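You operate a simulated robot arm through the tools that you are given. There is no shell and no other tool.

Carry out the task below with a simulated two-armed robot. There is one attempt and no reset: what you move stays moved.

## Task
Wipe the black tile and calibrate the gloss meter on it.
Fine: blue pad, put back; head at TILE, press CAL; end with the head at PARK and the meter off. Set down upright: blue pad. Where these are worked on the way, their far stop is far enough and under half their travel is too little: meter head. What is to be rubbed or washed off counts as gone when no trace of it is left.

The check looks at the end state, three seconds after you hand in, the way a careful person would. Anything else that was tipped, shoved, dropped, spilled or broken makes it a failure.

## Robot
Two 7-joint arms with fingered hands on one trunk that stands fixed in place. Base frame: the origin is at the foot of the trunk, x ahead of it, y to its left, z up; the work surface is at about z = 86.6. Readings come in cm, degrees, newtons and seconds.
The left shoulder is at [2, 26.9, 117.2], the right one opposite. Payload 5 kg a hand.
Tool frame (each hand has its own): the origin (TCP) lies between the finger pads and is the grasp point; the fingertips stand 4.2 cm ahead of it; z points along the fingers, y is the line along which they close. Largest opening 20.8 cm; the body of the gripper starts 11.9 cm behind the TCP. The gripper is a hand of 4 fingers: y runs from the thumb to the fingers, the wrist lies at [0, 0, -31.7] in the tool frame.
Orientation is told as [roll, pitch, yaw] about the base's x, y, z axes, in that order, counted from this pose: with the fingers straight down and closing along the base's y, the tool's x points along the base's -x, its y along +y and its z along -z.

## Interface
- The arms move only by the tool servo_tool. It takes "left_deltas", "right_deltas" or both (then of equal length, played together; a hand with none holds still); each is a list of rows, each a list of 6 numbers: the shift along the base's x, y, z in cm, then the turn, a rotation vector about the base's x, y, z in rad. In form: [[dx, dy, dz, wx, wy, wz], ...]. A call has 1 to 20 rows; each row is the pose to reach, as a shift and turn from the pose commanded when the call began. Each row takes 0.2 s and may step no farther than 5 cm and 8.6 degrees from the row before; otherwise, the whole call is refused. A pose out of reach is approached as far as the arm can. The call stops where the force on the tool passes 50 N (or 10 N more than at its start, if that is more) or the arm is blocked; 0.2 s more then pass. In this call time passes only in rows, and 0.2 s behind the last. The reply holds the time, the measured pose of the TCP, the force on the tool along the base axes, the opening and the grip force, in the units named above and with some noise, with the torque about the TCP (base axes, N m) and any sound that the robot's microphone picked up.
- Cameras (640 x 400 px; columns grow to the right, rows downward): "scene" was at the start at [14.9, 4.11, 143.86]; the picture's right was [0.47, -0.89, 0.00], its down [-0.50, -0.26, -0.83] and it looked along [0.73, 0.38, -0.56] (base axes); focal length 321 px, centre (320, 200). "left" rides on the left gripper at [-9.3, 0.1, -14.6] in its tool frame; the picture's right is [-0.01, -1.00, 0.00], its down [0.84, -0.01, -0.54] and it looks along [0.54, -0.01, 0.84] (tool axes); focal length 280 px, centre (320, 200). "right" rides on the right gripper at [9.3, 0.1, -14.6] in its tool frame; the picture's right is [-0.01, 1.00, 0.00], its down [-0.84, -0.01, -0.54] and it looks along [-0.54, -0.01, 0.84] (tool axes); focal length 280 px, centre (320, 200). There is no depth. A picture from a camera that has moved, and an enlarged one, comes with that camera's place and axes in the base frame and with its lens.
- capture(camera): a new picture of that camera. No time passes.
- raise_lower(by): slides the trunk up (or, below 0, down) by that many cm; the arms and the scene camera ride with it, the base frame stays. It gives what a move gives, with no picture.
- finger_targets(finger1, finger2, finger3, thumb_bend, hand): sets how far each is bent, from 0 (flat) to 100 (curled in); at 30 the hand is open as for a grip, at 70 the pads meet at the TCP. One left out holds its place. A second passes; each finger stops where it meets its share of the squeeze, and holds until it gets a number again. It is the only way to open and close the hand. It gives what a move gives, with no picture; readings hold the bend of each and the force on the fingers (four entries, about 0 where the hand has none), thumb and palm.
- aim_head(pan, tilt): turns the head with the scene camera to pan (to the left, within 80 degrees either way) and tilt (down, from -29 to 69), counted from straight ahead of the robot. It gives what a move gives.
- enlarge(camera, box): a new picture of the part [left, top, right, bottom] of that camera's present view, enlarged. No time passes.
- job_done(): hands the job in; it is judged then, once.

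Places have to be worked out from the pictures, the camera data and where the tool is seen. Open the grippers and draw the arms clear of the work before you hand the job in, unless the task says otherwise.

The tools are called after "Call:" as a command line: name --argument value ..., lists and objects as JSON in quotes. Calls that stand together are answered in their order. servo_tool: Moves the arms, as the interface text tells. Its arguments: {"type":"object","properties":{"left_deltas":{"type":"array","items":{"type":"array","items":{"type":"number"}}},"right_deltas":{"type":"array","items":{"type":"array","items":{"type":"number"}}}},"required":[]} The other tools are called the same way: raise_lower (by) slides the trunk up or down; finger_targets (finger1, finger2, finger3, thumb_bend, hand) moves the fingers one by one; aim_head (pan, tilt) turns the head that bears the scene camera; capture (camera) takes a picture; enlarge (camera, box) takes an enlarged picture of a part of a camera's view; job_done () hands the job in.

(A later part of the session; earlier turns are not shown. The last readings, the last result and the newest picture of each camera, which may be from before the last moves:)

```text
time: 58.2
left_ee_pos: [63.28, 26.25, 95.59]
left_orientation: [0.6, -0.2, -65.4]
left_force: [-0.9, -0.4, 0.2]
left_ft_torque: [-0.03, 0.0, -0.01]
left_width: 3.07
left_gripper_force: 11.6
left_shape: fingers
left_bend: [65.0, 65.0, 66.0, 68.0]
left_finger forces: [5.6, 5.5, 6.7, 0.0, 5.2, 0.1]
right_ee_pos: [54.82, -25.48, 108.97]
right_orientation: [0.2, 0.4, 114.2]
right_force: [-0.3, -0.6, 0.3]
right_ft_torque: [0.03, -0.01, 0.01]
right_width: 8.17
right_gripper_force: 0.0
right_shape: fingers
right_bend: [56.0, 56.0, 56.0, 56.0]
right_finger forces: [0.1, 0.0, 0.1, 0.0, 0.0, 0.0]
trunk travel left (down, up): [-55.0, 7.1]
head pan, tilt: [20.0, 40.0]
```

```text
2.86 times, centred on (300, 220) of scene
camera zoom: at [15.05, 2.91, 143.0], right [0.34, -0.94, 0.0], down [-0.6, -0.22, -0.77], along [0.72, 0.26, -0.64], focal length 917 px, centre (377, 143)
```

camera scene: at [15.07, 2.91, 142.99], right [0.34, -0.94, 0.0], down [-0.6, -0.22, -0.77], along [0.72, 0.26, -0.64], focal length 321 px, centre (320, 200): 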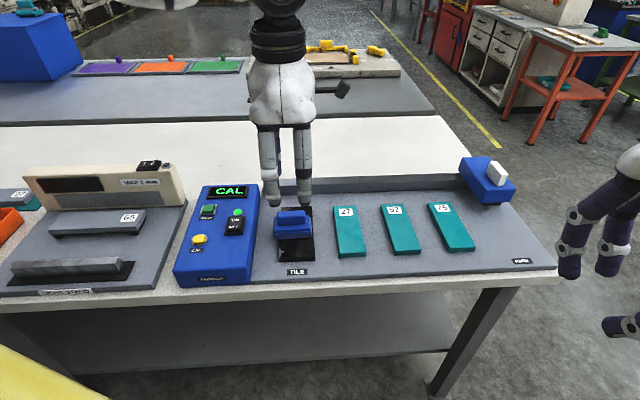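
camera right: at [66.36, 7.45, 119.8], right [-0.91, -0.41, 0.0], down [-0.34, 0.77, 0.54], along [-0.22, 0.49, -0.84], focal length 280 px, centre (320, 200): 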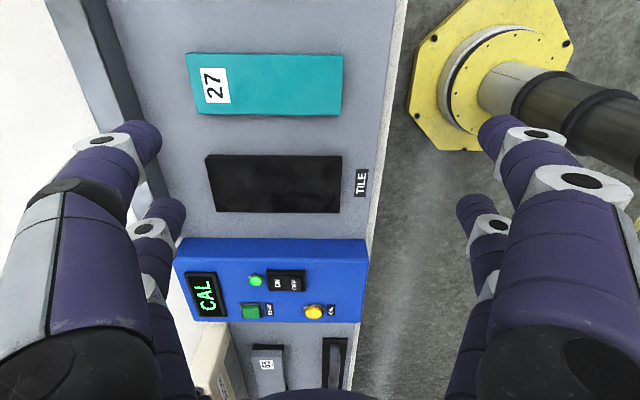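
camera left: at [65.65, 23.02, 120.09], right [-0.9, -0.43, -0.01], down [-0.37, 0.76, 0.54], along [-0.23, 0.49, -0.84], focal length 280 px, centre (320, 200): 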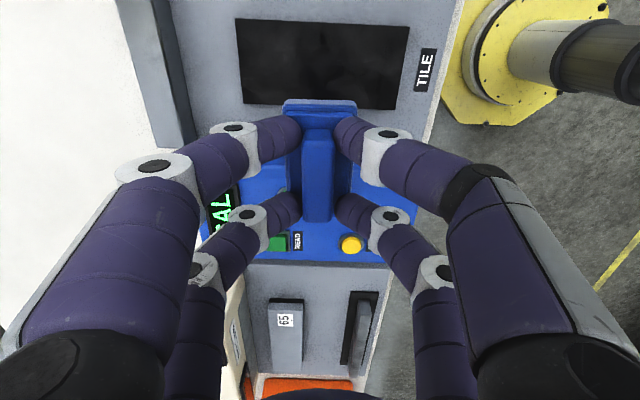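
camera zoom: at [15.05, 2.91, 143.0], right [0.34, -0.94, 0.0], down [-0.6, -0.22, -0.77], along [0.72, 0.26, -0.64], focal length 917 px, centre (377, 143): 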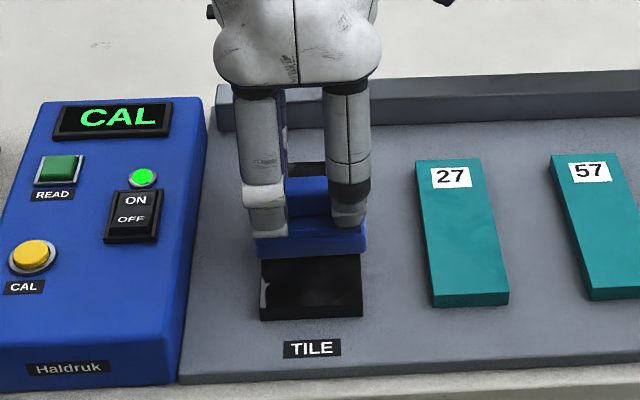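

Almost touching. I lower another 0.3 cm and open the left hand.

Call:
servo_tool --left_deltas '[[0, 0, -0.3, 0, 0, 0]]'

Call:
finger_targets --hand "left" --finger1 60 --finger2 60 --finger3 60 --thumb_bend 62

Call:
finger_targets --hand "left" --finger1 54 --finger2 54 --finger3 54 --thumb_bend 54

Call:
servo_tool --left_deltas '[[0, 0, 1, 0, 0, 0], [0, 0, 3, 0, 0, 0], [0, 0, 6, 0, 0, 0], [0, 0, 10, 0, 0, 0]]'

Call:
capture --camera "left"

Call:
enlarge --camera "scene" --box '[220, 150, 380, 290]'

```text
time: 58.6
left_ee_pos: [63.18, 26.16, 95.59]
left_orientation: [0.7, -0.2, -65.5]
left_force: [-0.7, 2.9, 19.7]
left_ft_torque: [0.6, -0.01, 0.07]
left_width: 3.09
left_gripper_force: 20.0
left_shape: fingers
left_bend: [65.0, 65.0, 65.0, 68.0]
left_finger forces: [7.8, 14.5, 12.5, 0.0, 5.8, 0.0]
right_ee_pos: [54.72, -25.53, 108.98]
right_orientation: [0.2, 0.3, 114.2]
right_force: [-0.4, 0.3, 0.2]
right_ft_torque: [0.02, 0.01, 0.0]
right_width: 8.15
right_gripper_force: 0.0
right_shape: fingers
right_bend: [56.0, 56.0, 56.0, 56.0]
right_finger forces: [0.0, 0.0, 0.0, 0.0, 0.1, 0.0]
trunk travel left (down, up): [-55.0, 7.1]
head pan, tilt: [20.0, 40.0]
```

```text
time: 59.6
left_ee_pos: [63.35, 26.09, 95.31]
left_orientation: [0.5, -0.2, -65.6]
left_force: [-0.5, 0.4, 0.1]
left_ft_torque: [0.0, 0.04, 0.0]
left_width: 5.49
left_gripper_force: 0.0
left_shape: fingers
left_bend: [60.0, 60.0, 60.0, 62.0]
left_finger forces: [0.0, 0.1, 0.0, 0.0, 0.1, 0.0]
right_ee_pos: [54.73, -25.49, 108.77]
right_orientation: [0.2, 0.4, 114.1]
right_force: [-0.6, 0.3, -0.5]
right_ft_torque: [-0.02, 0.04, -0.02]
right_width: 8.16
right_gripper_force: 0.1
right_shape: fingers
right_bend: [56.0, 56.0, 56.0, 56.0]
right_finger forces: [0.1, 0.1, 0.0, 0.1, 0.1, 0.0]
trunk travel left (down, up): [-55.0, 7.1]
head pan, tilt: [20.0, 40.0]
```

```text
time: 60.6
left_ee_pos: [63.24, 26.09, 95.39]
left_orientation: [0.4, -0.2, -65.5]
left_force: [0.5, -0.8, 0.6]
left_ft_torque: [-0.03, 0.0, -0.02]
left_width: 9.13
left_gripper_force: 0.1
left_shape: fingers
left_bend: [54.0, 54.0, 54.0, 54.0]
left_finger forces: [0.0, 0.0, 0.0, 0.1, 0.0, 0.1]
right_ee_pos: [54.78, -25.5, 108.85]
right_orientation: [0.2, 0.4, 114.2]
right_force: [-0.5, 0.8, 0.4]
right_ft_torque: [0.02, 0.01, -0.02]
right_width: 8.16
right_gripper_force: 0.1
right_shape: fingers
right_bend: [56.0, 56.0, 56.0, 56.0]
right_finger forces: [0.1, 0.1, 0.1, 0.1, 0.1, 0.0]
trunk travel left (down, up): [-55.0, 7.1]
head pan, tilt: [20.0, 40.0]
```

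```text
time: 61.6
left_ee_pos: [63.05, 26.1, 105.54]
left_orientation: [0.4, -0.2, -65.5]
left_force: [-0.8, 0.0, -0.1]
left_ft_torque: [0.04, -0.12, 0.03]
left_width: 9.14
left_gripper_force: 0.0
left_shape: fingers
left_bend: [54.0, 54.0, 54.0, 54.0]
left_finger forces: [0.1, 0.0, 0.0, 0.1, 0.0, 0.0]
right_ee_pos: [54.65, -25.52, 108.91]
right_orientation: [0.0, 0.4, 114.3]
right_force: [0.4, -0.9, 0.1]
right_ft_torque: [0.05, -0.09, -0.02]
right_width: 8.18
right_gripper_force: 0.0
right_shape: fingers
right_bend: [56.0, 56.0, 56.0, 56.0]
right_finger forces: [0.0, 0.0, 0.0, 0.0, 0.1, 0.1]
trunk travel left (down, up): [-55.0, 7.1]
head pan, tilt: [20.0, 40.0]
```

```text
taken
camera left: at [66.87, 17.57, 120.29], right [-0.9, -0.43, -0.01], down [-0.37, 0.76, 0.54], along [-0.22, 0.49, -0.84], focal length 280 px, centre (320, 200)
```

left: 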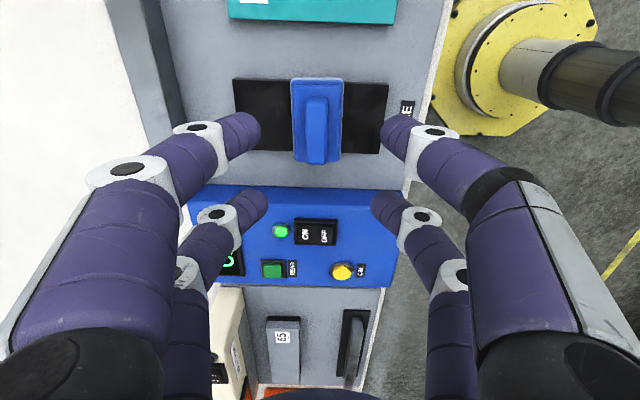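

```text
2.86 times, centred on (300, 220) of scene
camera zoom: at [14.99, 2.88, 143.02], right [0.34, -0.94, 0.0], down [-0.6, -0.22, -0.77], along [0.72, 0.26, -0.64], focal length 917 px, centre (377, 143)
```

zoom: 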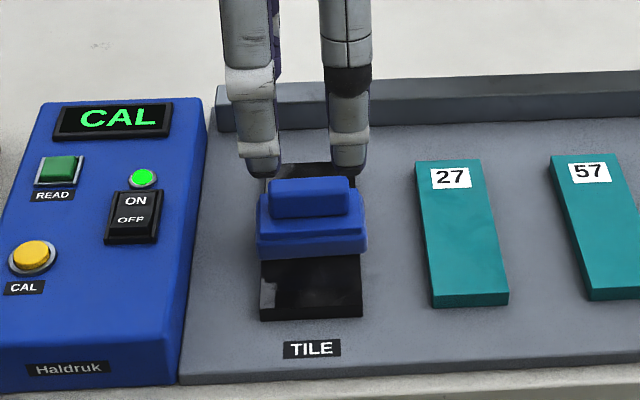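

The pad lies flat and square on the tile. The left hand withdraws back to the left.

Call:
servo_tool --left_deltas '[[0, 0, 4, 0, 0, 0], [-0.5, 0.5, 8.5, 0, 0, 0], [-2.8, 3, 12, 0, 0, 0.12], [-5.6, 6, 14, 0, 0, 0.24], [-8.4, 9, 14.5, 0, 0, 0.36], [-11.2, 12, 14.5, 0, 0, 0.48], [-14, 15, 14.5, 0, 0, 0.6], [-16.8, 18, 14.5, 0, 0, 0.72], [-19.6, 21, 14.5, 0, 0, 0.84], [-22.4, 24, 14.5, 0, 0, 0.96], [-25.2, 27, 14.5, 0, 0, 1.08], [-28, 30, 14.5, 0, 0, 1.2], [-28, 30, 14.5, 0, 0, 1.32], [-28, 30, 14.5, 0, 0, 1.44], [-28, 30, 14.5, 0, 0, 1.57]]'

```text
time: 64.8
left_ee_pos: [35.49, 56.17, 119.91]
left_orientation: [0.6, -0.2, 24.5]
left_force: [0.4, 0.2, 0.1]
left_ft_torque: [0.08, -0.02, 0.0]
left_width: 9.11
left_gripper_force: 0.0
left_shape: fingers
left_bend: [54.0, 54.0, 54.0, 54.0]
left_finger forces: [0.1, 0.0, 0.0, 0.1, 0.0, 0.1]
right_ee_pos: [54.76, -25.56, 108.78]
right_orientation: [0.3, 0.3, 114.2]
right_force: [0.0, -0.2, -0.6]
right_ft_torque: [0.08, 0.01, -0.01]
right_width: 8.16
right_gripper_force: 0.1
right_shape: fingers
right_bend: [56.0, 56.0, 56.0, 56.0]
right_finger forces: [0.1, 0.0, 0.0, 0.0, 0.0, 0.1]
trunk travel left (down, up): [-55.0, 7.1]
head pan, tilt: [20.0, 40.0]
```

Now the right hand goes over the pad at (63.2,26.1), z≈103.

Call:
servo_tool --right_deltas '[[0.7, 4, 0, 0, 0, 0], [1.3, 8, 0, 0, 0, 0], [2, 12, 0, 0, 0, 0], [2.6, 16, 0, 0, 0, 0], [3.3, 20, 0, 0, 0, 0], [3.9, 24, 0, 0, 0, 0], [4.6, 28, 0, 0, 0, 0], [5.2, 32, 0, 0, 0, 0], [5.9, 36, -1, 0, 0, 0], [6.5, 40, -2, 0, 0, 0], [7.2, 44, -3, 0, 0, 0], [7.8, 48, -4, 0, 0, 0.004], [8.45, 51.6, -6, 0, 0, 0.004]]'

Call:
capture --camera "right"

Call:
capture --camera "scene"

```text
time: 67.6
left_ee_pos: [35.33, 56.32, 119.62]
left_orientation: [0.6, -0.2, 24.3]
left_force: [-0.5, 1.5, -1.4]
left_ft_torque: [-0.11, 0.04, 0.0]
left_width: 9.11
left_gripper_force: 0.0
left_shape: fingers
left_bend: [54.0, 54.0, 54.0, 54.0]
left_finger forces: [0.0, 0.0, 0.0, 0.0, 0.1, 0.0]
right_ee_pos: [63.4, 26.08, 102.76]
right_orientation: [0.2, 0.5, 114.4]
right_force: [0.7, 0.3, -0.6]
right_ft_torque: [-0.05, 0.13, 0.01]
right_width: 8.16
right_gripper_force: 0.1
right_shape: fingers
right_bend: [56.0, 56.0, 56.0, 56.0]
right_finger forces: [0.0, 0.0, 0.0, 0.0, 0.1, 0.1]
trunk travel left (down, up): [-55.0, 7.1]
head pan, tilt: [20.0, 40.0]
```

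```text
taken
camera right: at [67.12, 17.6, 117.64], right [-0.92, -0.4, 0.0], down [-0.34, 0.78, 0.53], along [-0.22, 0.49, -0.85], focal length 280 px, centre (320, 200)
```

right: 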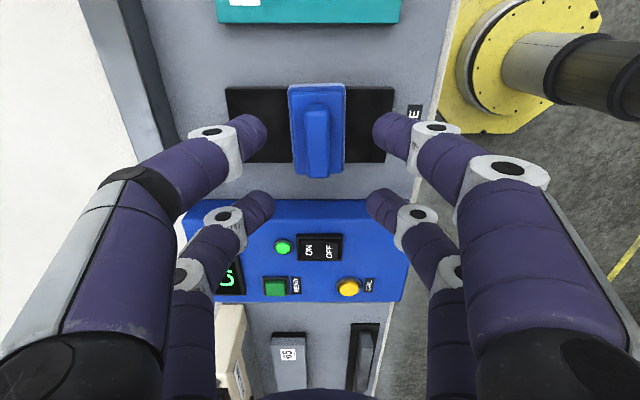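

```text
taken
camera scene: at [15.08, 3.02, 142.98], right [0.34, -0.94, 0.0], down [-0.6, -0.22, -0.77], along [0.72, 0.26, -0.64], focal length 321 px, centre (320, 200)
```

scene: 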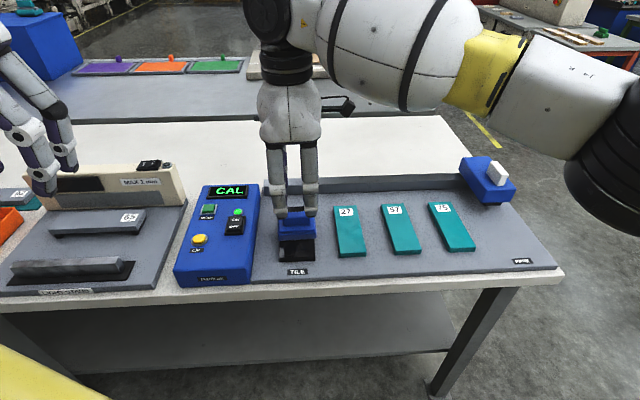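

Aligned over the handle. Down to z≈95.4 and close evenly, moderate squeeze as with the left hand.

Call:
servo_tool --right_deltas '[[0, 0, -3, 0, 0, 0], [-0.1, 0, -5.5, 0, 0, 0], [-0.15, 0, -6.8, 0, 0, 0], [-0.15, 0, -7.4, 0, 0, 0]]'

Call:
capture --camera "right"

Call:
finger_targets --hand "right" --finger1 69 --finger2 69 --finger3 69 --thumb_bend 69

Call:
capture --camera "right"

```text
time: 68.6
left_ee_pos: [35.38, 56.24, 119.76]
left_orientation: [0.5, -0.2, 24.3]
left_force: [0.1, 0.3, -0.1]
left_ft_torque: [-0.02, 0.03, -0.01]
left_width: 9.14
left_gripper_force: 0.1
left_shape: fingers
left_bend: [54.0, 54.0, 54.0, 54.0]
left_finger forces: [0.0, 0.1, 0.0, 0.1, 0.0, 0.0]
right_ee_pos: [63.35, 25.91, 95.52]
right_orientation: [0.2, 0.3, 114.4]
right_force: [1.1, 0.2, -1.4]
right_ft_torque: [0.0, 0.01, 0.0]
right_width: 8.14
right_gripper_force: 0.1
right_shape: fingers
right_bend: [56.0, 56.0, 56.0, 56.0]
right_finger forces: [0.0, 0.0, 0.0, 0.0, 0.0, 0.1]
trunk travel left (down, up): [-55.0, 7.1]
head pan, tilt: [20.0, 40.0]
```

```text
taken
camera right: at [67.15, 17.44, 110.3], right [-0.92, -0.4, 0.0], down [-0.34, 0.78, 0.53], along [-0.22, 0.49, -0.85], focal length 280 px, centre (320, 200)
```

right: 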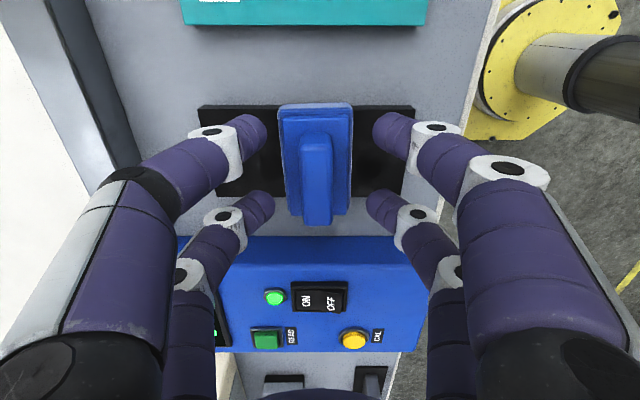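

```text
time: 69.6
left_ee_pos: [35.17, 56.25, 119.69]
left_orientation: [0.5, -0.2, 24.4]
left_force: [-0.4, 1.2, 0.0]
left_ft_torque: [0.02, -0.01, -0.01]
left_width: 9.13
left_gripper_force: 0.0
left_shape: fingers
left_bend: [54.0, 54.0, 54.0, 54.0]
left_finger forces: [0.0, 0.0, 0.1, 0.0, 0.0, 0.0]
right_ee_pos: [63.34, 25.99, 95.51]
right_orientation: [0.2, 0.3, 114.4]
right_force: [0.7, 1.5, 9.6]
right_ft_torque: [0.15, 0.2, -0.08]
right_width: 3.12
right_gripper_force: 16.1
right_shape: fingers
right_bend: [65.0, 65.0, 65.0, 67.0]
right_finger forces: [7.4, 9.0, 9.8, 0.1, 5.5, 0.0]
trunk travel left (down, up): [-55.0, 7.1]
head pan, tilt: [20.0, 40.0]
```

```text
taken
camera right: at [67.12, 17.45, 110.38], right [-0.92, -0.4, 0.0], down [-0.34, 0.78, 0.53], along [-0.22, 0.49, -0.85], focal length 280 px, centre (320, 200)
```

right: 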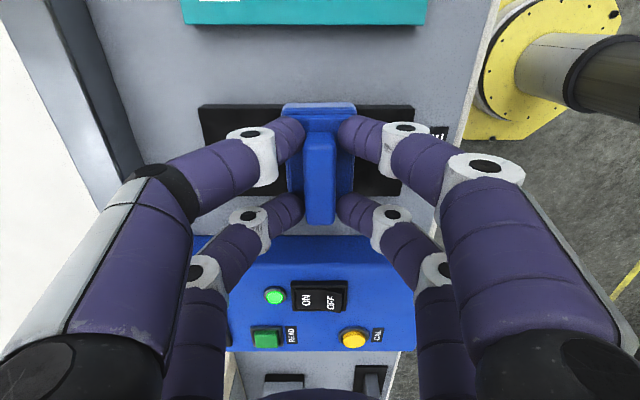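

Held evenly and straight. I lift and carry it back over its home at TCP ≈ (79.45,-21.75).

Call:
servo_tool --right_deltas '[[0, 0, 2, 0, 0, 0], [0, 0, 5, 0, 0, 0], [0, 0, 9, 0, 0, 0], [1.2, -3.6, 9, 0, 0, 0], [2.4, -7.2, 9, 0, 0, 0], [3.6, -10.8, 9, 0, 0, 0], [4.8, -14.4, 9, 0, 0, 0], [6, -18, 9, 0, 0, 0], [7.2, -21.6, 9, 0, 0, 0], [8.4, -25.2, 9, 0, 0, 0], [9.7, -28.8, 9, 0, 0, 0], [10.9, -32.4, 9, 0, 0, 0], [12.1, -36, 9, 0, 0, 0], [13.3, -39.6, 8, 0, 0, 0], [14.5, -43.2, 7, 0, 0, 0], [15.6, -46.5, 6, 0, 0, 0], [16.1, -47.75, 5, 0, 0, 0], [16.1, -47.75, 5, 0, 0, 0]]'

Call:
aim_head --pan -15 --tilt 32

Call:
capture --camera "right"

Call:
enlarge --camera "scene" --box '[260, 140, 400, 280]'

```text
time: 73.4
left_ee_pos: [35.24, 56.31, 119.9]
left_orientation: [0.5, -0.3, 24.4]
left_force: [-0.4, -0.2, -0.3]
left_ft_torque: [0.02, 0.04, 0.01]
left_width: 9.12
left_gripper_force: 0.2
left_shape: fingers
left_bend: [54.0, 54.0, 54.0, 54.0]
left_finger forces: [0.0, 0.0, 0.0, 0.0, 0.0, 0.0]
right_ee_pos: [79.43, -21.7, 100.44]
right_orientation: [0.2, 0.3, 114.5]
right_force: [0.1, 0.1, -1.2]
right_ft_torque: [0.0, 0.01, 0.01]
right_width: 3.09
right_gripper_force: 11.1
right_shape: fingers
right_bend: [65.0, 65.0, 65.0, 68.0]
right_finger forces: [5.5, 4.8, 6.8, 0.1, 5.4, 0.1]
trunk travel left (down, up): [-55.0, 7.1]
head pan, tilt: [20.0, 40.0]
```

```text
time: 74.4
left_ee_pos: [35.34, 56.29, 119.71]
left_orientation: [0.5, -0.3, 24.4]
left_force: [0.7, 0.0, -0.9]
left_ft_torque: [0.04, 0.02, 0.0]
left_width: 9.15
left_gripper_force: 0.2
left_shape: fingers
left_bend: [54.0, 54.0, 54.0, 54.0]
left_finger forces: [0.0, 0.0, 0.0, 0.0, 0.1, 0.0]
right_ee_pos: [79.28, -21.67, 100.3]
right_orientation: [0.2, 0.5, 114.4]
right_force: [0.5, 0.3, -1.0]
right_ft_torque: [-0.01, 0.01, -0.02]
right_width: 3.09
right_gripper_force: 11.5
right_shape: fingers
right_bend: [65.0, 65.0, 65.0, 68.0]
right_finger forces: [5.4, 4.8, 6.8, 0.0, 5.3, 0.1]
trunk travel left (down, up): [-55.0, 7.1]
head pan, tilt: [-15.0, 32.0]
```

```text
taken
camera right: at [83.15, -30.19, 115.18], right [-0.92, -0.4, 0.0], down [-0.34, 0.78, 0.53], along [-0.22, 0.49, -0.85], focal length 280 px, centre (320, 200)
```

right: 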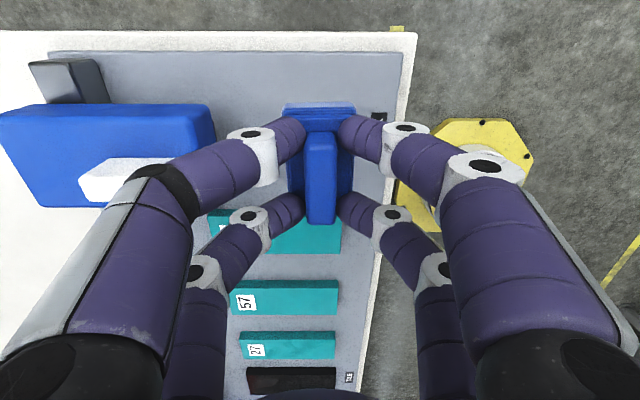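

```text
2.86 times, centred on (330, 210) of scene
camera zoom: at [15.74, -2.31, 144.21], right [-0.26, -0.97, 0.0], down [-0.51, 0.14, -0.85], along [0.82, -0.22, -0.53], focal length 917 px, centre (291, 171)
```

zoom: 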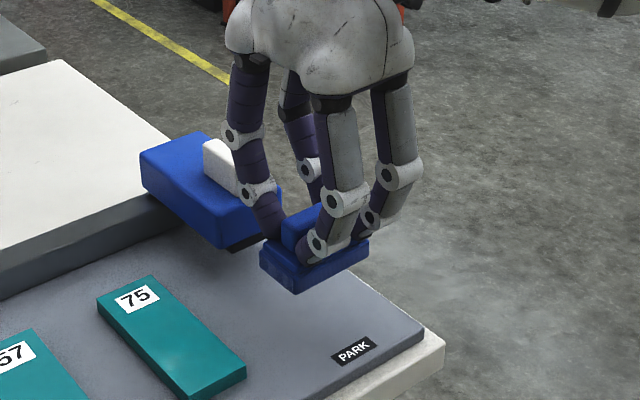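

Over home. I lower to contact (expected near z≈94.2).

Call:
servo_tool --right_deltas '[[0, 0, -2, 0, 0, 0], [0, 0, -4, 0, 0, 0], [0, 0, -5, 0, 0, 0], [0, 0, -5.7, 0, 0, 0], [0, 0, -6.1, 0, 0, 0]]'

Call:
enlarge --camera "scene" --box '[260, 140, 400, 280]'

```text
time: 75.6
left_ee_pos: [35.2, 56.26, 119.76]
left_orientation: [0.6, -0.2, 24.4]
left_force: [0.2, -0.5, 1.0]
left_ft_torque: [0.0, 0.02, 0.01]
left_width: 9.16
left_gripper_force: 0.1
left_shape: fingers
left_bend: [54.0, 54.0, 54.0, 54.0]
left_finger forces: [0.1, 0.1, 0.1, 0.1, 0.1, 0.1]
right_ee_pos: [79.44, -21.81, 94.45]
right_orientation: [0.2, 0.3, 114.4]
right_force: [-0.2, 0.0, -0.9]
right_ft_torque: [0.0, -0.03, -0.03]
right_width: 3.08
right_gripper_force: 10.9
right_shape: fingers
right_bend: [65.0, 65.0, 65.0, 68.0]
right_finger forces: [5.6, 4.9, 6.7, 0.0, 5.3, 0.0]
trunk travel left (down, up): [-55.0, 7.1]
head pan, tilt: [-15.0, 32.0]
```

```text
2.86 times, centred on (330, 210) of scene
camera zoom: at [15.74, -2.33, 144.22], right [-0.26, -0.97, 0.0], down [-0.51, 0.14, -0.85], along [0.82, -0.22, -0.53], focal length 917 px, centre (291, 171)
```

zoom: 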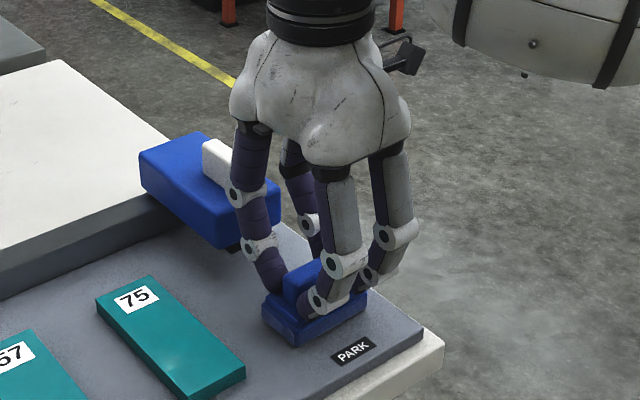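

Nearly down and matching the original spot within half a cm. Lower until touching, then release.

Call:
servo_tool --right_deltas '[[0, 0, -0.25, 0, 0, 0], [-0.1, 0.25, -0.45, 0, 0, 0]]'

Call:
finger_targets --hand "right" --finger1 60 --finger2 60 --finger3 60 --thumb_bend 62

Call:
enlarge --camera "scene" --box '[260, 140, 400, 280]'

Call:
capture --camera "right"

```text
time: 76.2
left_ee_pos: [35.24, 56.2, 119.81]
left_orientation: [0.5, -0.2, 24.4]
left_force: [0.2, -0.3, 1.0]
left_ft_torque: [0.0, 0.04, -0.01]
left_width: 9.12
left_gripper_force: 0.0
left_shape: fingers
left_bend: [54.0, 54.0, 54.0, 54.0]
left_finger forces: [0.1, 0.1, 0.1, 0.0, 0.0, 0.0]
right_ee_pos: [79.3, -21.6, 94.01]
right_orientation: [0.0, 0.4, 114.4]
right_force: [1.5, -6.1, 12.7]
right_ft_torque: [-0.08, 0.36, 0.16]
right_width: 3.11
right_gripper_force: 19.0
right_shape: fingers
right_bend: [65.0, 65.0, 65.0, 67.0]
right_finger forces: [6.9, 15.6, 8.1, 0.1, 6.2, 0.0]
trunk travel left (down, up): [-55.0, 7.1]
head pan, tilt: [-15.0, 32.0]
```

```text
time: 77.2
left_ee_pos: [35.36, 56.4, 119.63]
left_orientation: [0.6, -0.2, 24.5]
left_force: [0.0, -0.4, -0.3]
left_ft_torque: [-0.02, 0.05, 0.01]
left_width: 9.13
left_gripper_force: 0.1
left_shape: fingers
left_bend: [54.0, 54.0, 54.0, 54.0]
left_finger forces: [0.0, 0.0, 0.1, 0.0, 0.1, 0.0]
right_ee_pos: [79.31, -21.48, 93.85]
right_orientation: [0.2, 0.4, 114.4]
right_force: [-0.2, 0.1, -0.2]
right_ft_torque: [0.01, -0.01, 0.0]
right_width: 5.5
right_gripper_force: 0.1
right_shape: fingers
right_bend: [60.0, 60.0, 60.0, 62.0]
right_finger forces: [0.0, 0.1, 0.1, 0.0, 0.1, 0.1]
trunk travel left (down, up): [-55.0, 7.1]
head pan, tilt: [-15.0, 32.0]
```

```text
2.86 times, centred on (330, 210) of scene
camera zoom: at [15.75, -2.31, 144.21], right [-0.26, -0.97, 0.0], down [-0.51, 0.14, -0.85], along [0.82, -0.22, -0.53], focal length 917 px, centre (291, 171)
```

zoom: 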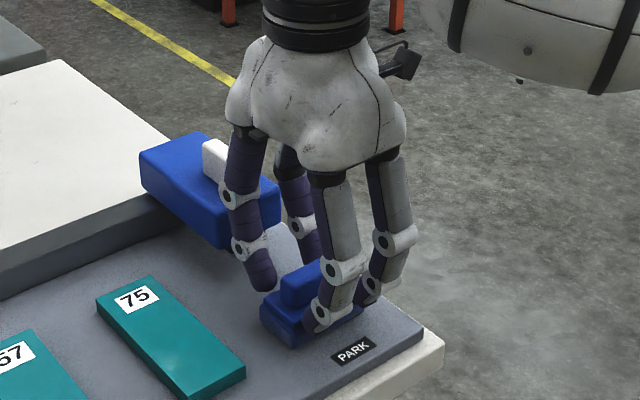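

```text
taken
camera right: at [83.12, -30.01, 108.69], right [-0.92, -0.4, 0.0], down [-0.34, 0.78, 0.53], along [-0.22, 0.49, -0.85], focal length 280 px, centre (320, 200)
```

right: 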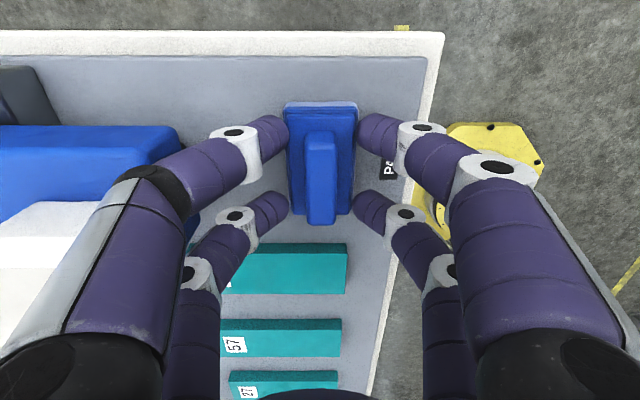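

The pad is back, flat and released. I raise the right hand straight up, then turn it to the bench's yaw (24.4°) so it can straddle the meter head.

Call:
servo_tool --right_deltas '[[0, 0, 2, 0, 0, 0], [0, 0, 5, 0, 0, 0], [0, 0, 9, 0, 0, 0], [-0.5, 0, 12, 0, 0, -0.13], [-1, 0, 14, 0, 0, -0.26], [-1.5, 0.2, 14, 0, 0, -0.39], [-2, 0.4, 14, 0, 0, -0.52], [-2.5, 0.6, 14, 0, 0, -0.65], [-3, 0.8, 14, 0, 0, -0.78], [-3.5, 1, 14, 0, 0, -0.91], [-4, 1.2, 14, 0, 0, -1.04], [-4, 1.4, 14, 0, 0, -1.17], [-4, 1.6, 14, 0, 0, -1.3], [-4, 1.8, 14, 0, 0, -1.43], [-4, 2, 14, 0, 0, -1.571]]'

Call:
capture --camera "right"

Call:
enlarge --camera "scene" --box '[230, 140, 400, 290]'

```text
time: 80.4
left_ee_pos: [35.29, 56.29, 119.87]
left_orientation: [0.5, -0.2, 24.4]
left_force: [-0.6, 0.9, 0.3]
left_ft_torque: [0.01, -0.02, 0.0]
left_width: 9.13
left_gripper_force: 0.0
left_shape: fingers
left_bend: [54.0, 54.0, 54.0, 54.0]
left_finger forces: [0.1, 0.0, 0.0, 0.1, 0.0, 0.0]
right_ee_pos: [75.31, -19.54, 107.95]
right_orientation: [0.2, 0.3, 24.2]
right_force: [-0.2, 0.9, 0.2]
right_ft_torque: [-0.01, 0.01, -0.01]
right_width: 5.51
right_gripper_force: 0.0
right_shape: fingers
right_bend: [60.0, 60.0, 60.0, 62.0]
right_finger forces: [0.0, 0.1, 0.0, 0.0, 0.0, 0.0]
trunk travel left (down, up): [-55.0, 7.1]
head pan, tilt: [-15.0, 32.0]
```

```text
taken
camera right: at [66.86, -23.31, 122.75], right [-0.4, 0.92, 0.0], down [0.78, 0.34, 0.53], along [0.49, 0.22, -0.85], focal length 280 px, centre (320, 200)
```

right: 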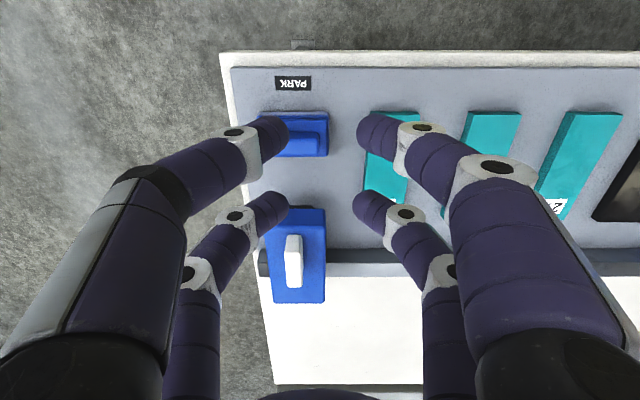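

```text
2.67 times, centred on (315, 215) of scene
camera zoom: at [15.73, -2.31, 144.22], right [-0.26, -0.97, 0.0], down [-0.51, 0.14, -0.85], along [0.82, -0.22, -0.53], focal length 856 px, centre (333, 160)
```

zoom: 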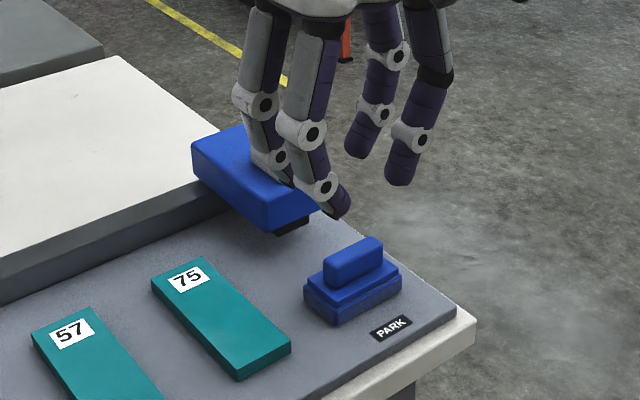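

The head's top runs about 18 cm along the rail-crossing direction and 8 cm wide, knob at (92,-16). I open the hand to ~12 cm and, tilting it 15° forward for reach, move above the head so that the digits can straddle its sides.

Call:
finger_targets --hand "right" --finger1 48 --finger2 48 --finger3 48 --thumb_bend 48

Call:
servo_tool --right_deltas '[[2.9, 0.5, 0, 0.027, -0.06, 0], [5.8, 1, 0, 0.054, -0.12, 0], [8.7, 1.5, 0, 0.081, -0.18, 0], [11.6, 2, -1, 0.108, -0.2385, 0], [14.4, 2.5, -3, 0.108, -0.2385, 0], [14.4, 2.5, -3, 0.108, -0.2385, 0]]'

Call:
capture --camera "right"

Call:
enlarge --camera "scene" --box '[230, 120, 400, 270]'

```text
time: 81.4
left_ee_pos: [35.29, 56.15, 119.71]
left_orientation: [0.6, -0.3, 24.3]
left_force: [0.1, 0.2, -0.3]
left_ft_torque: [-0.03, 0.02, -0.01]
left_width: 9.12
left_gripper_force: 0.0
left_shape: fingers
left_bend: [54.0, 54.0, 54.0, 54.0]
left_finger forces: [0.0, 0.1, 0.0, 0.0, 0.1, 0.1]
right_ee_pos: [75.22, -19.59, 107.89]
right_orientation: [0.2, 0.4, 24.4]
right_force: [0.2, -0.7, 0.6]
right_ft_torque: [-0.01, -0.05, -0.03]
right_width: 12.32
right_gripper_force: 0.0
right_shape: fingers
right_bend: [48.0, 48.0, 48.0, 48.0]
right_finger forces: [0.0, 0.0, 0.0, 0.1, 0.0, 0.0]
trunk travel left (down, up): [-55.0, 7.1]
head pan, tilt: [-15.0, 32.0]
```

```text
time: 82.8
left_ee_pos: [35.37, 56.21, 119.84]
left_orientation: [0.5, -0.2, 24.5]
left_force: [0.3, -0.4, 0.7]
left_ft_torque: [0.06, -0.06, -0.01]
left_width: 9.13
left_gripper_force: 0.2
left_shape: fingers
left_bend: [54.0, 54.0, 54.0, 54.0]
left_finger forces: [0.0, 0.0, 0.0, 0.0, 0.1, 0.0]
right_ee_pos: [89.87, -16.98, 104.81]
right_orientation: [0.2, -14.7, 24.5]
right_force: [0.5, 0.4, 1.0]
right_ft_torque: [0.07, -0.03, -0.02]
right_width: 12.32
right_gripper_force: 0.1
right_shape: fingers
right_bend: [48.0, 48.0, 48.0, 48.0]
right_finger forces: [0.1, 0.1, 0.0, 0.1, 0.0, 0.0]
trunk travel left (down, up): [-55.0, 7.1]
head pan, tilt: [-15.0, 32.0]
```

```text
taken
camera right: at [78.23, -22.35, 116.73], right [-0.4, 0.92, 0.01], down [0.62, 0.27, 0.73], along [0.67, 0.3, -0.68], focal length 280 px, centre (320, 200)
```

right: 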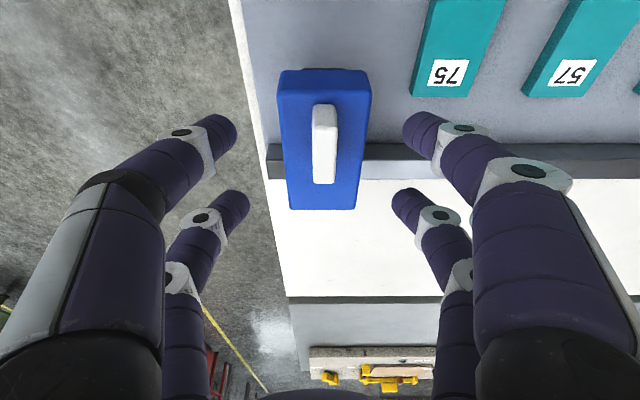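

```text
2.67 times, centred on (315, 195) of scene
camera zoom: at [15.71, -2.36, 144.23], right [-0.26, -0.97, 0.0], down [-0.51, 0.14, -0.85], along [0.82, -0.22, -0.53], focal length 856 px, centre (333, 213)
```

zoom: 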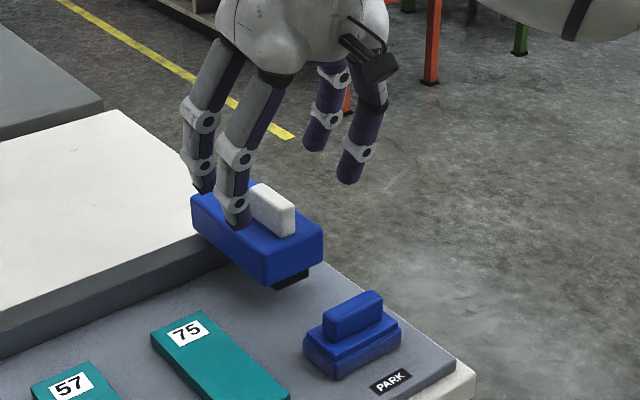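

Centred to within half a cm. I shift 0.35 cm left and lower so the digits go down either side of the head's body.

Call:
servo_tool --right_deltas '[[-0.15, 0.35, -2.5, 0, 0, 0], [-0.15, 0.35, -5, 0, 0, 0]]'

Call:
capture --camera "right"

Call:
enlarge --camera "scene" --box '[230, 120, 400, 270]'

```text
time: 83.4
left_ee_pos: [35.33, 56.4, 119.83]
left_orientation: [0.6, -0.2, 24.4]
left_force: [0.1, 0.4, 0.2]
left_ft_torque: [0.0, 0.05, 0.0]
left_width: 9.13
left_gripper_force: 0.1
left_shape: fingers
left_bend: [54.0, 54.0, 54.0, 54.0]
left_finger forces: [0.0, 0.0, 0.0, 0.1, 0.0, 0.0]
right_ee_pos: [89.65, -16.77, 99.99]
right_orientation: [0.1, -14.7, 24.4]
right_force: [0.1, 0.0, 0.3]
right_ft_torque: [0.03, 0.07, -0.02]
right_width: 12.31
right_gripper_force: 0.0
right_shape: fingers
right_bend: [48.0, 48.0, 48.0, 48.0]
right_finger forces: [0.0, 0.0, 0.1, 0.0, 0.1, 0.0]
trunk travel left (down, up): [-55.0, 7.1]
head pan, tilt: [-15.0, 32.0]
```

```text
taken
camera right: at [78.16, -21.98, 111.78], right [-0.4, 0.92, 0.01], down [0.62, 0.27, 0.73], along [0.67, 0.3, -0.68], focal length 280 px, centre (320, 200)
```

right: 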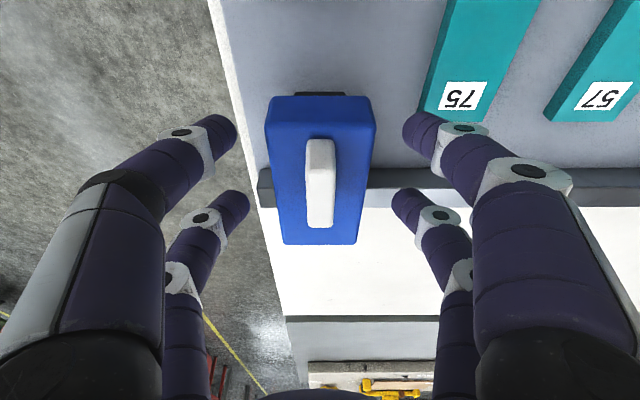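

```text
2.67 times, centred on (315, 195) of scene
camera zoom: at [15.77, -2.33, 144.21], right [-0.26, -0.97, 0.0], down [-0.51, 0.14, -0.85], along [0.82, -0.22, -0.53], focal length 856 px, centre (333, 213)
```

zoom: 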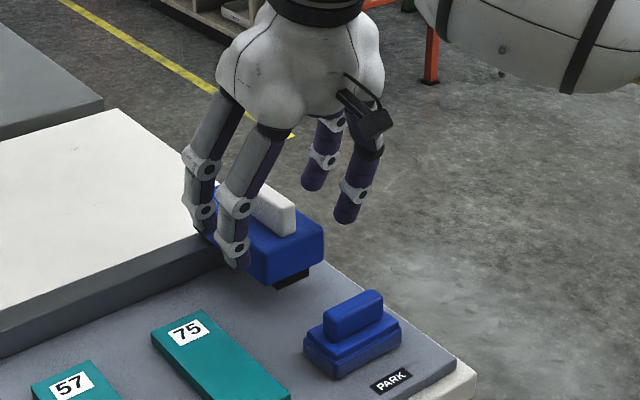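

Digits are on both sides of the body. Down 3 cm more.

Call:
servo_tool --right_deltas '[[0, 0, -1.5, 0, 0, 0], [0, 0, -3, 0, 0, 0]]'

Call:
capture --camera "right"

Call:
enlarge --camera "scene" --box '[230, 120, 400, 270]'

```text
time: 84.0
left_ee_pos: [35.21, 56.44, 119.79]
left_orientation: [0.5, -0.2, 24.4]
left_force: [0.3, -0.6, -0.4]
left_ft_torque: [-0.02, -0.01, 0.01]
left_width: 9.11
left_gripper_force: 0.0
left_shape: fingers
left_bend: [54.0, 54.0, 54.0, 54.0]
left_finger forces: [0.0, 0.0, 0.0, 0.0, 0.1, 0.1]
right_ee_pos: [89.61, -16.5, 96.83]
right_orientation: [0.2, -14.7, 24.5]
right_force: [0.9, 0.2, 0.5]
right_ft_torque: [-0.01, 0.03, -0.01]
right_width: 12.32
right_gripper_force: 0.0
right_shape: fingers
right_bend: [48.0, 48.0, 48.0, 48.0]
right_finger forces: [0.1, 0.0, 0.0, 0.1, 0.0, 0.0]
trunk travel left (down, up): [-55.0, 7.1]
head pan, tilt: [-15.0, 32.0]
```

```text
taken
camera right: at [78.08, -21.84, 108.67], right [-0.4, 0.92, 0.01], down [0.62, 0.27, 0.73], along [0.67, 0.3, -0.68], focal length 280 px, centre (320, 200)
```

right: 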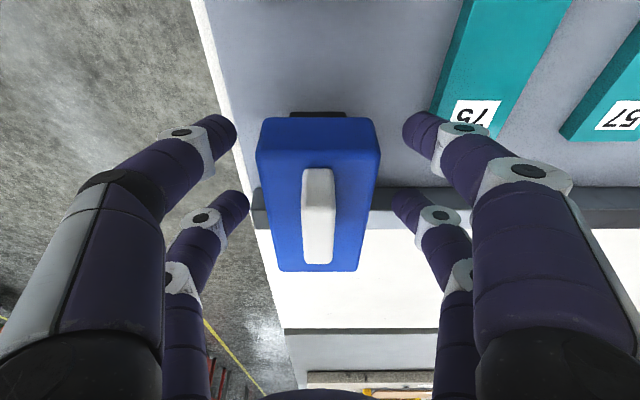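

```text
2.67 times, centred on (315, 195) of scene
camera zoom: at [15.74, -2.31, 144.22], right [-0.26, -0.97, 0.0], down [-0.51, 0.14, -0.85], along [0.82, -0.22, -0.53], focal length 856 px, centre (333, 213)
```

zoom: 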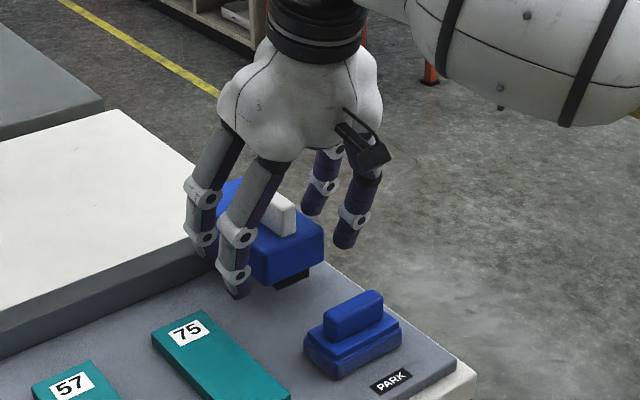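

The digits straddle the body with the tips below its top. I push the head left along the rail, first about 15 cm.

Call:
servo_tool --right_deltas '[[-0.41, 0.91, 0, 0, 0, 0], [-0.83, 1.82, 0, 0, 0, 0], [-1.24, 2.73, 0, 0, 0, 0], [-2.07, 4.56, 0, 0, 0, 0], [-2.89, 6.38, 0, 0, 0, 0], [-3.72, 8.2, 0, 0, 0, 0], [-4.54, 10.02, 0, 0, 0, 0], [-5.37, 11.84, 0, 0, 0, 0], [-6.2, 13.67, 0, 0, 0, 0]]'

Call:
capture --camera "right"

Call:
capture --camera "scene"

```text
time: 86.0
left_ee_pos: [35.28, 56.34, 119.78]
left_orientation: [0.5, -0.2, 24.5]
left_force: [0.1, 0.7, 0.3]
left_ft_torque: [-0.02, -0.03, 0.01]
left_width: 9.12
left_gripper_force: 0.1
left_shape: fingers
left_bend: [54.0, 54.0, 54.0, 54.0]
left_finger forces: [0.1, 0.0, 0.0, 0.0, 0.0, 0.1]
right_ee_pos: [83.47, -2.95, 96.94]
right_orientation: [0.1, -14.7, 24.4]
right_force: [-0.8, -1.1, 0.2]
right_ft_torque: [-0.05, -0.03, -0.07]
right_width: 12.43
right_gripper_force: 0.4
right_shape: fingers
right_bend: [48.0, 48.0, 47.0, 48.0]
right_finger forces: [0.1, 0.0, 0.7, 0.0, 0.5, 0.0]
trunk travel left (down, up): [-55.0, 7.1]
head pan, tilt: [-15.0, 32.0]
```

```text
taken
camera right: at [71.86, -8.23, 108.82], right [-0.4, 0.92, 0.01], down [0.62, 0.27, 0.73], along [0.67, 0.3, -0.68], focal length 280 px, centre (320, 200)
```

right: 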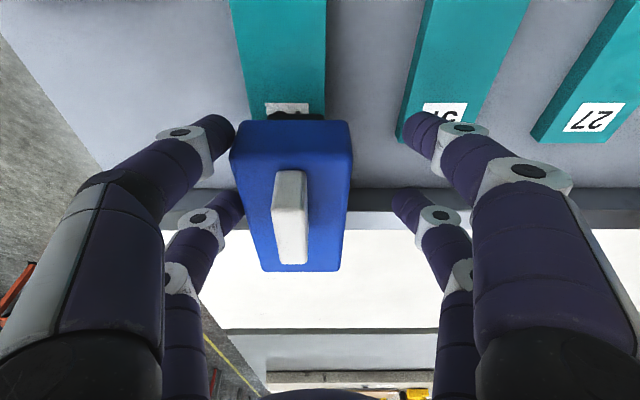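

```text
taken
camera scene: at [15.72, -2.31, 144.22], right [-0.26, -0.97, 0.0], down [-0.51, 0.14, -0.85], along [0.82, -0.22, -0.53], focal length 321 px, centre (320, 200)
```

scene: 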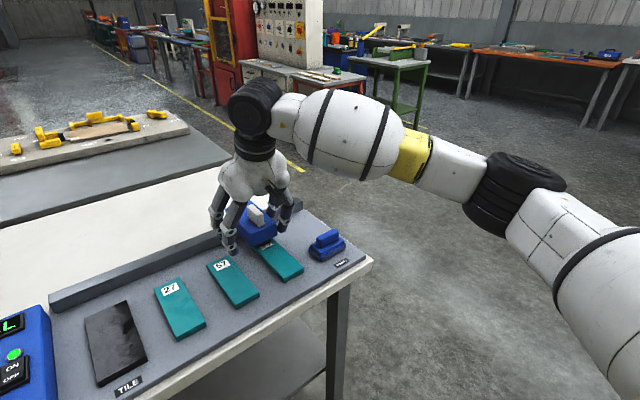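

It slides easily and stays centred. I continue another 30 cm toward TILE.

Call:
servo_tool --right_deltas '[[-1.03, 2.28, 0, 0, 0, 0], [-2.07, 4.56, 0, 0, 0, 0], [-3.1, 6.83, 0, 0, 0, 0], [-4.13, 9.11, 0, 0, 0, 0], [-5.16, 11.39, 0, 0, 0, 0], [-6.2, 13.67, 0, 0, 0, 0], [-7.23, 15.94, 0, 0, 0, 0], [-8.26, 18.22, 0, 0, 0, 0], [-9.29, 20.5, 0, 0, 0, 0], [-10.3, 22.8, 0, 0, 0, 0], [-11.4, 25.1, 0, 0, 0, 0], [-12.4, 27.3, 0, 0, 0, 0]]'

Call:
aim_head --pan 20 --tilt 40

Call:
capture --camera "right"

Call:
capture --camera "scene"

```text
time: 88.6
left_ee_pos: [35.28, 56.38, 119.79]
left_orientation: [0.6, -0.2, 24.4]
left_force: [-0.2, -0.5, 0.7]
left_ft_torque: [-0.05, -0.05, 0.01]
left_width: 9.14
left_gripper_force: 0.0
left_shape: fingers
left_bend: [54.0, 54.0, 54.0, 54.0]
left_finger forces: [0.0, 0.0, 0.0, 0.0, 0.0, 0.0]
right_ee_pos: [71.02, 24.58, 97.06]
right_orientation: [0.2, -14.8, 24.3]
right_force: [-0.6, -0.5, 0.3]
right_ft_torque: [-0.03, -0.02, 0.02]
right_width: 12.35
right_gripper_force: 0.0
right_shape: fingers
right_bend: [48.0, 48.0, 48.0, 48.0]
right_finger forces: [0.1, 0.0, 0.0, 0.1, 0.0, 0.0]
trunk travel left (down, up): [-55.0, 7.1]
head pan, tilt: [-15.0, 32.0]
```

```text
time: 89.6
left_ee_pos: [35.25, 56.19, 119.86]
left_orientation: [0.5, -0.1, 24.4]
left_force: [0.7, -0.3, 0.1]
left_ft_torque: [0.01, 0.01, 0.02]
left_width: 9.12
left_gripper_force: 0.1
left_shape: fingers
left_bend: [54.0, 54.0, 54.0, 54.0]
left_finger forces: [0.1, 0.1, 0.1, 0.0, 0.0, 0.0]
right_ee_pos: [70.95, 24.35, 96.98]
right_orientation: [0.3, -14.6, 24.3]
right_force: [0.2, -0.1, 0.4]
right_ft_torque: [0.01, -0.02, 0.02]
right_width: 12.37
right_gripper_force: 0.0
right_shape: fingers
right_bend: [48.0, 48.0, 48.0, 48.0]
right_finger forces: [0.0, 0.0, 0.1, 0.0, 0.0, 0.1]
trunk travel left (down, up): [-55.0, 7.1]
head pan, tilt: [20.0, 40.0]
```

```text
taken
camera right: at [59.35, 19.19, 108.91], right [-0.4, 0.92, 0.01], down [0.62, 0.27, 0.73], along [0.67, 0.3, -0.68], focal length 280 px, centre (320, 200)
```

right: 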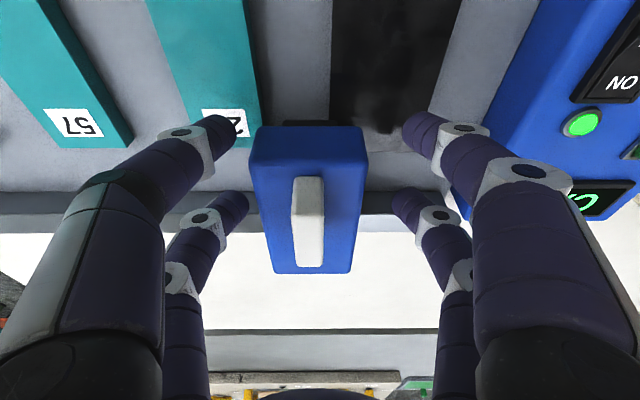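

```text
taken
camera scene: at [15.08, 2.9, 143.0], right [0.34, -0.94, 0.0], down [-0.6, -0.22, -0.77], along [0.72, 0.26, -0.64], focal length 321 px, centre (320, 200)
```

scene: 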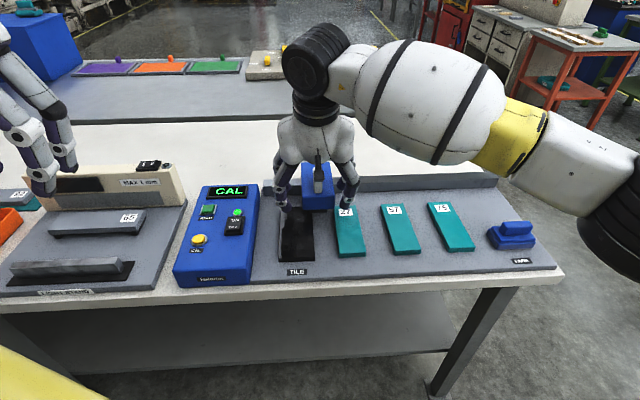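

The head is near sample 27. The meter box is only ~9 cm left of the tile's centre, so I narrow the digits onto the head's sides to keep the left digits clear of the box.

Call:
finger_targets --hand "right" --finger1 56 --finger2 56 --finger3 56 --thumb_bend 56

Call:
capture --camera "right"

Call:
enlarge --camera "scene" --box '[220, 110, 380, 290]'

```text
time: 90.6
left_ee_pos: [35.27, 56.26, 119.79]
left_orientation: [0.5, -0.2, 24.4]
left_force: [0.6, -0.3, -0.1]
left_ft_torque: [0.03, 0.01, -0.02]
left_width: 9.15
left_gripper_force: 0.0
left_shape: fingers
left_bend: [54.0, 54.0, 54.0, 54.0]
left_finger forces: [0.1, 0.0, 0.1, 0.0, 0.0, 0.0]
right_ee_pos: [70.9, 24.48, 97.03]
right_orientation: [0.3, -14.6, 24.4]
right_force: [-0.4, 0.0, -2.0]
right_ft_torque: [0.08, 0.07, 0.01]
right_width: 8.51
right_gripper_force: 3.4
right_shape: fingers
right_bend: [55.0, 55.0, 55.0, 56.0]
right_finger forces: [1.3, 1.8, 1.7, 0.0, 1.1, 0.0]
trunk travel left (down, up): [-55.0, 7.1]
head pan, tilt: [20.0, 40.0]
```

```text
taken
camera right: at [59.35, 19.21, 108.91], right [-0.4, 0.92, 0.01], down [0.62, 0.27, 0.73], along [0.67, 0.3, -0.68], focal length 280 px, centre (320, 200)
```

right: 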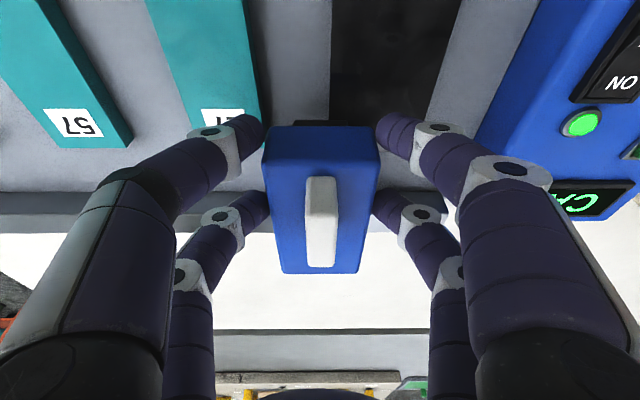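

```text
2.22 times, centred on (300, 200) of scene
camera zoom: at [15.08, 2.91, 142.99], right [0.34, -0.94, 0.0], down [-0.6, -0.22, -0.77], along [0.72, 0.26, -0.64], focal length 713 px, centre (364, 200)
```

zoom: 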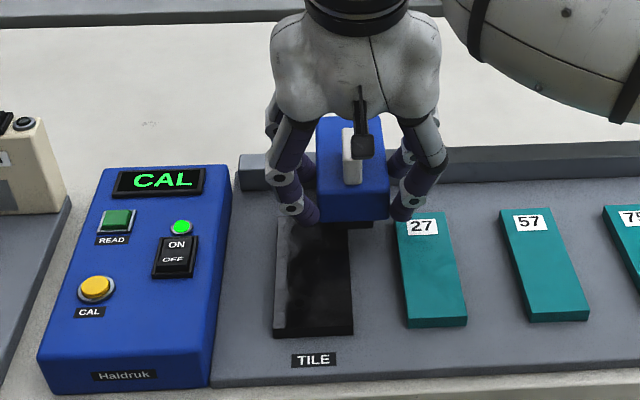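

Light grip on the sides. About 4.6 cm remain to the tile's centre line; I move in 1 cm steps.

Call:
servo_tool --right_deltas '[[-0.41, 0.91, 0, 0, 0, 0], [-0.83, 1.82, 0, 0, 0, 0], [-1.24, 2.73, 0, 0, 0, 0], [-1.65, 3.64, 0, 0, 0, 0], [-1.9, 4.19, 0, 0, 0, 0]]'

Call:
capture --camera "right"

Call:
enlarge --camera "scene" --box '[180, 110, 380, 290]'

```text
time: 91.8
left_ee_pos: [35.3, 56.34, 119.76]
left_orientation: [0.6, -0.2, 24.3]
left_force: [0.3, 0.7, 0.0]
left_ft_torque: [0.0, -0.04, 0.02]
left_width: 9.1
left_gripper_force: 0.1
left_shape: fingers
left_bend: [54.0, 54.0, 54.0, 54.0]
left_finger forces: [0.0, 0.0, 0.0, 0.0, 0.0, 0.0]
right_ee_pos: [69.08, 28.46, 96.91]
right_orientation: [0.2, -14.6, 24.5]
right_force: [2.0, 1.6, 1.6]
right_ft_torque: [0.08, -0.08, 0.02]
right_width: 8.38
right_gripper_force: 2.6
right_shape: fingers
right_bend: [55.0, 55.0, 55.0, 56.0]
right_finger forces: [0.7, 2.6, 1.3, 0.1, 0.4, 0.0]
trunk travel left (down, up): [-55.0, 7.1]
head pan, tilt: [20.0, 40.0]
```

```text
taken
camera right: at [57.41, 23.26, 108.8], right [-0.4, 0.92, 0.01], down [0.62, 0.27, 0.73], along [0.67, 0.3, -0.68], focal length 280 px, centre (320, 200)
```

right: 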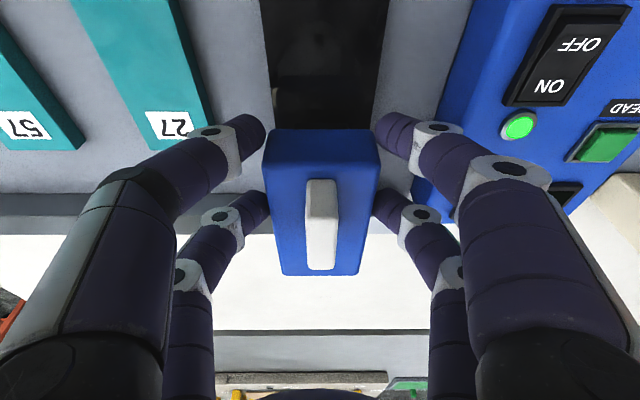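

```text
2.22 times, centred on (280, 200) of scene
camera zoom: at [15.07, 2.93, 143.0], right [0.34, -0.94, 0.0], down [-0.6, -0.22, -0.77], along [0.72, 0.26, -0.64], focal length 713 px, centre (409, 200)
```

zoom: 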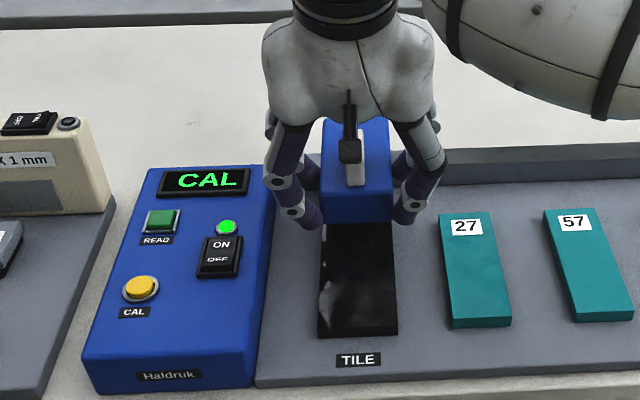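

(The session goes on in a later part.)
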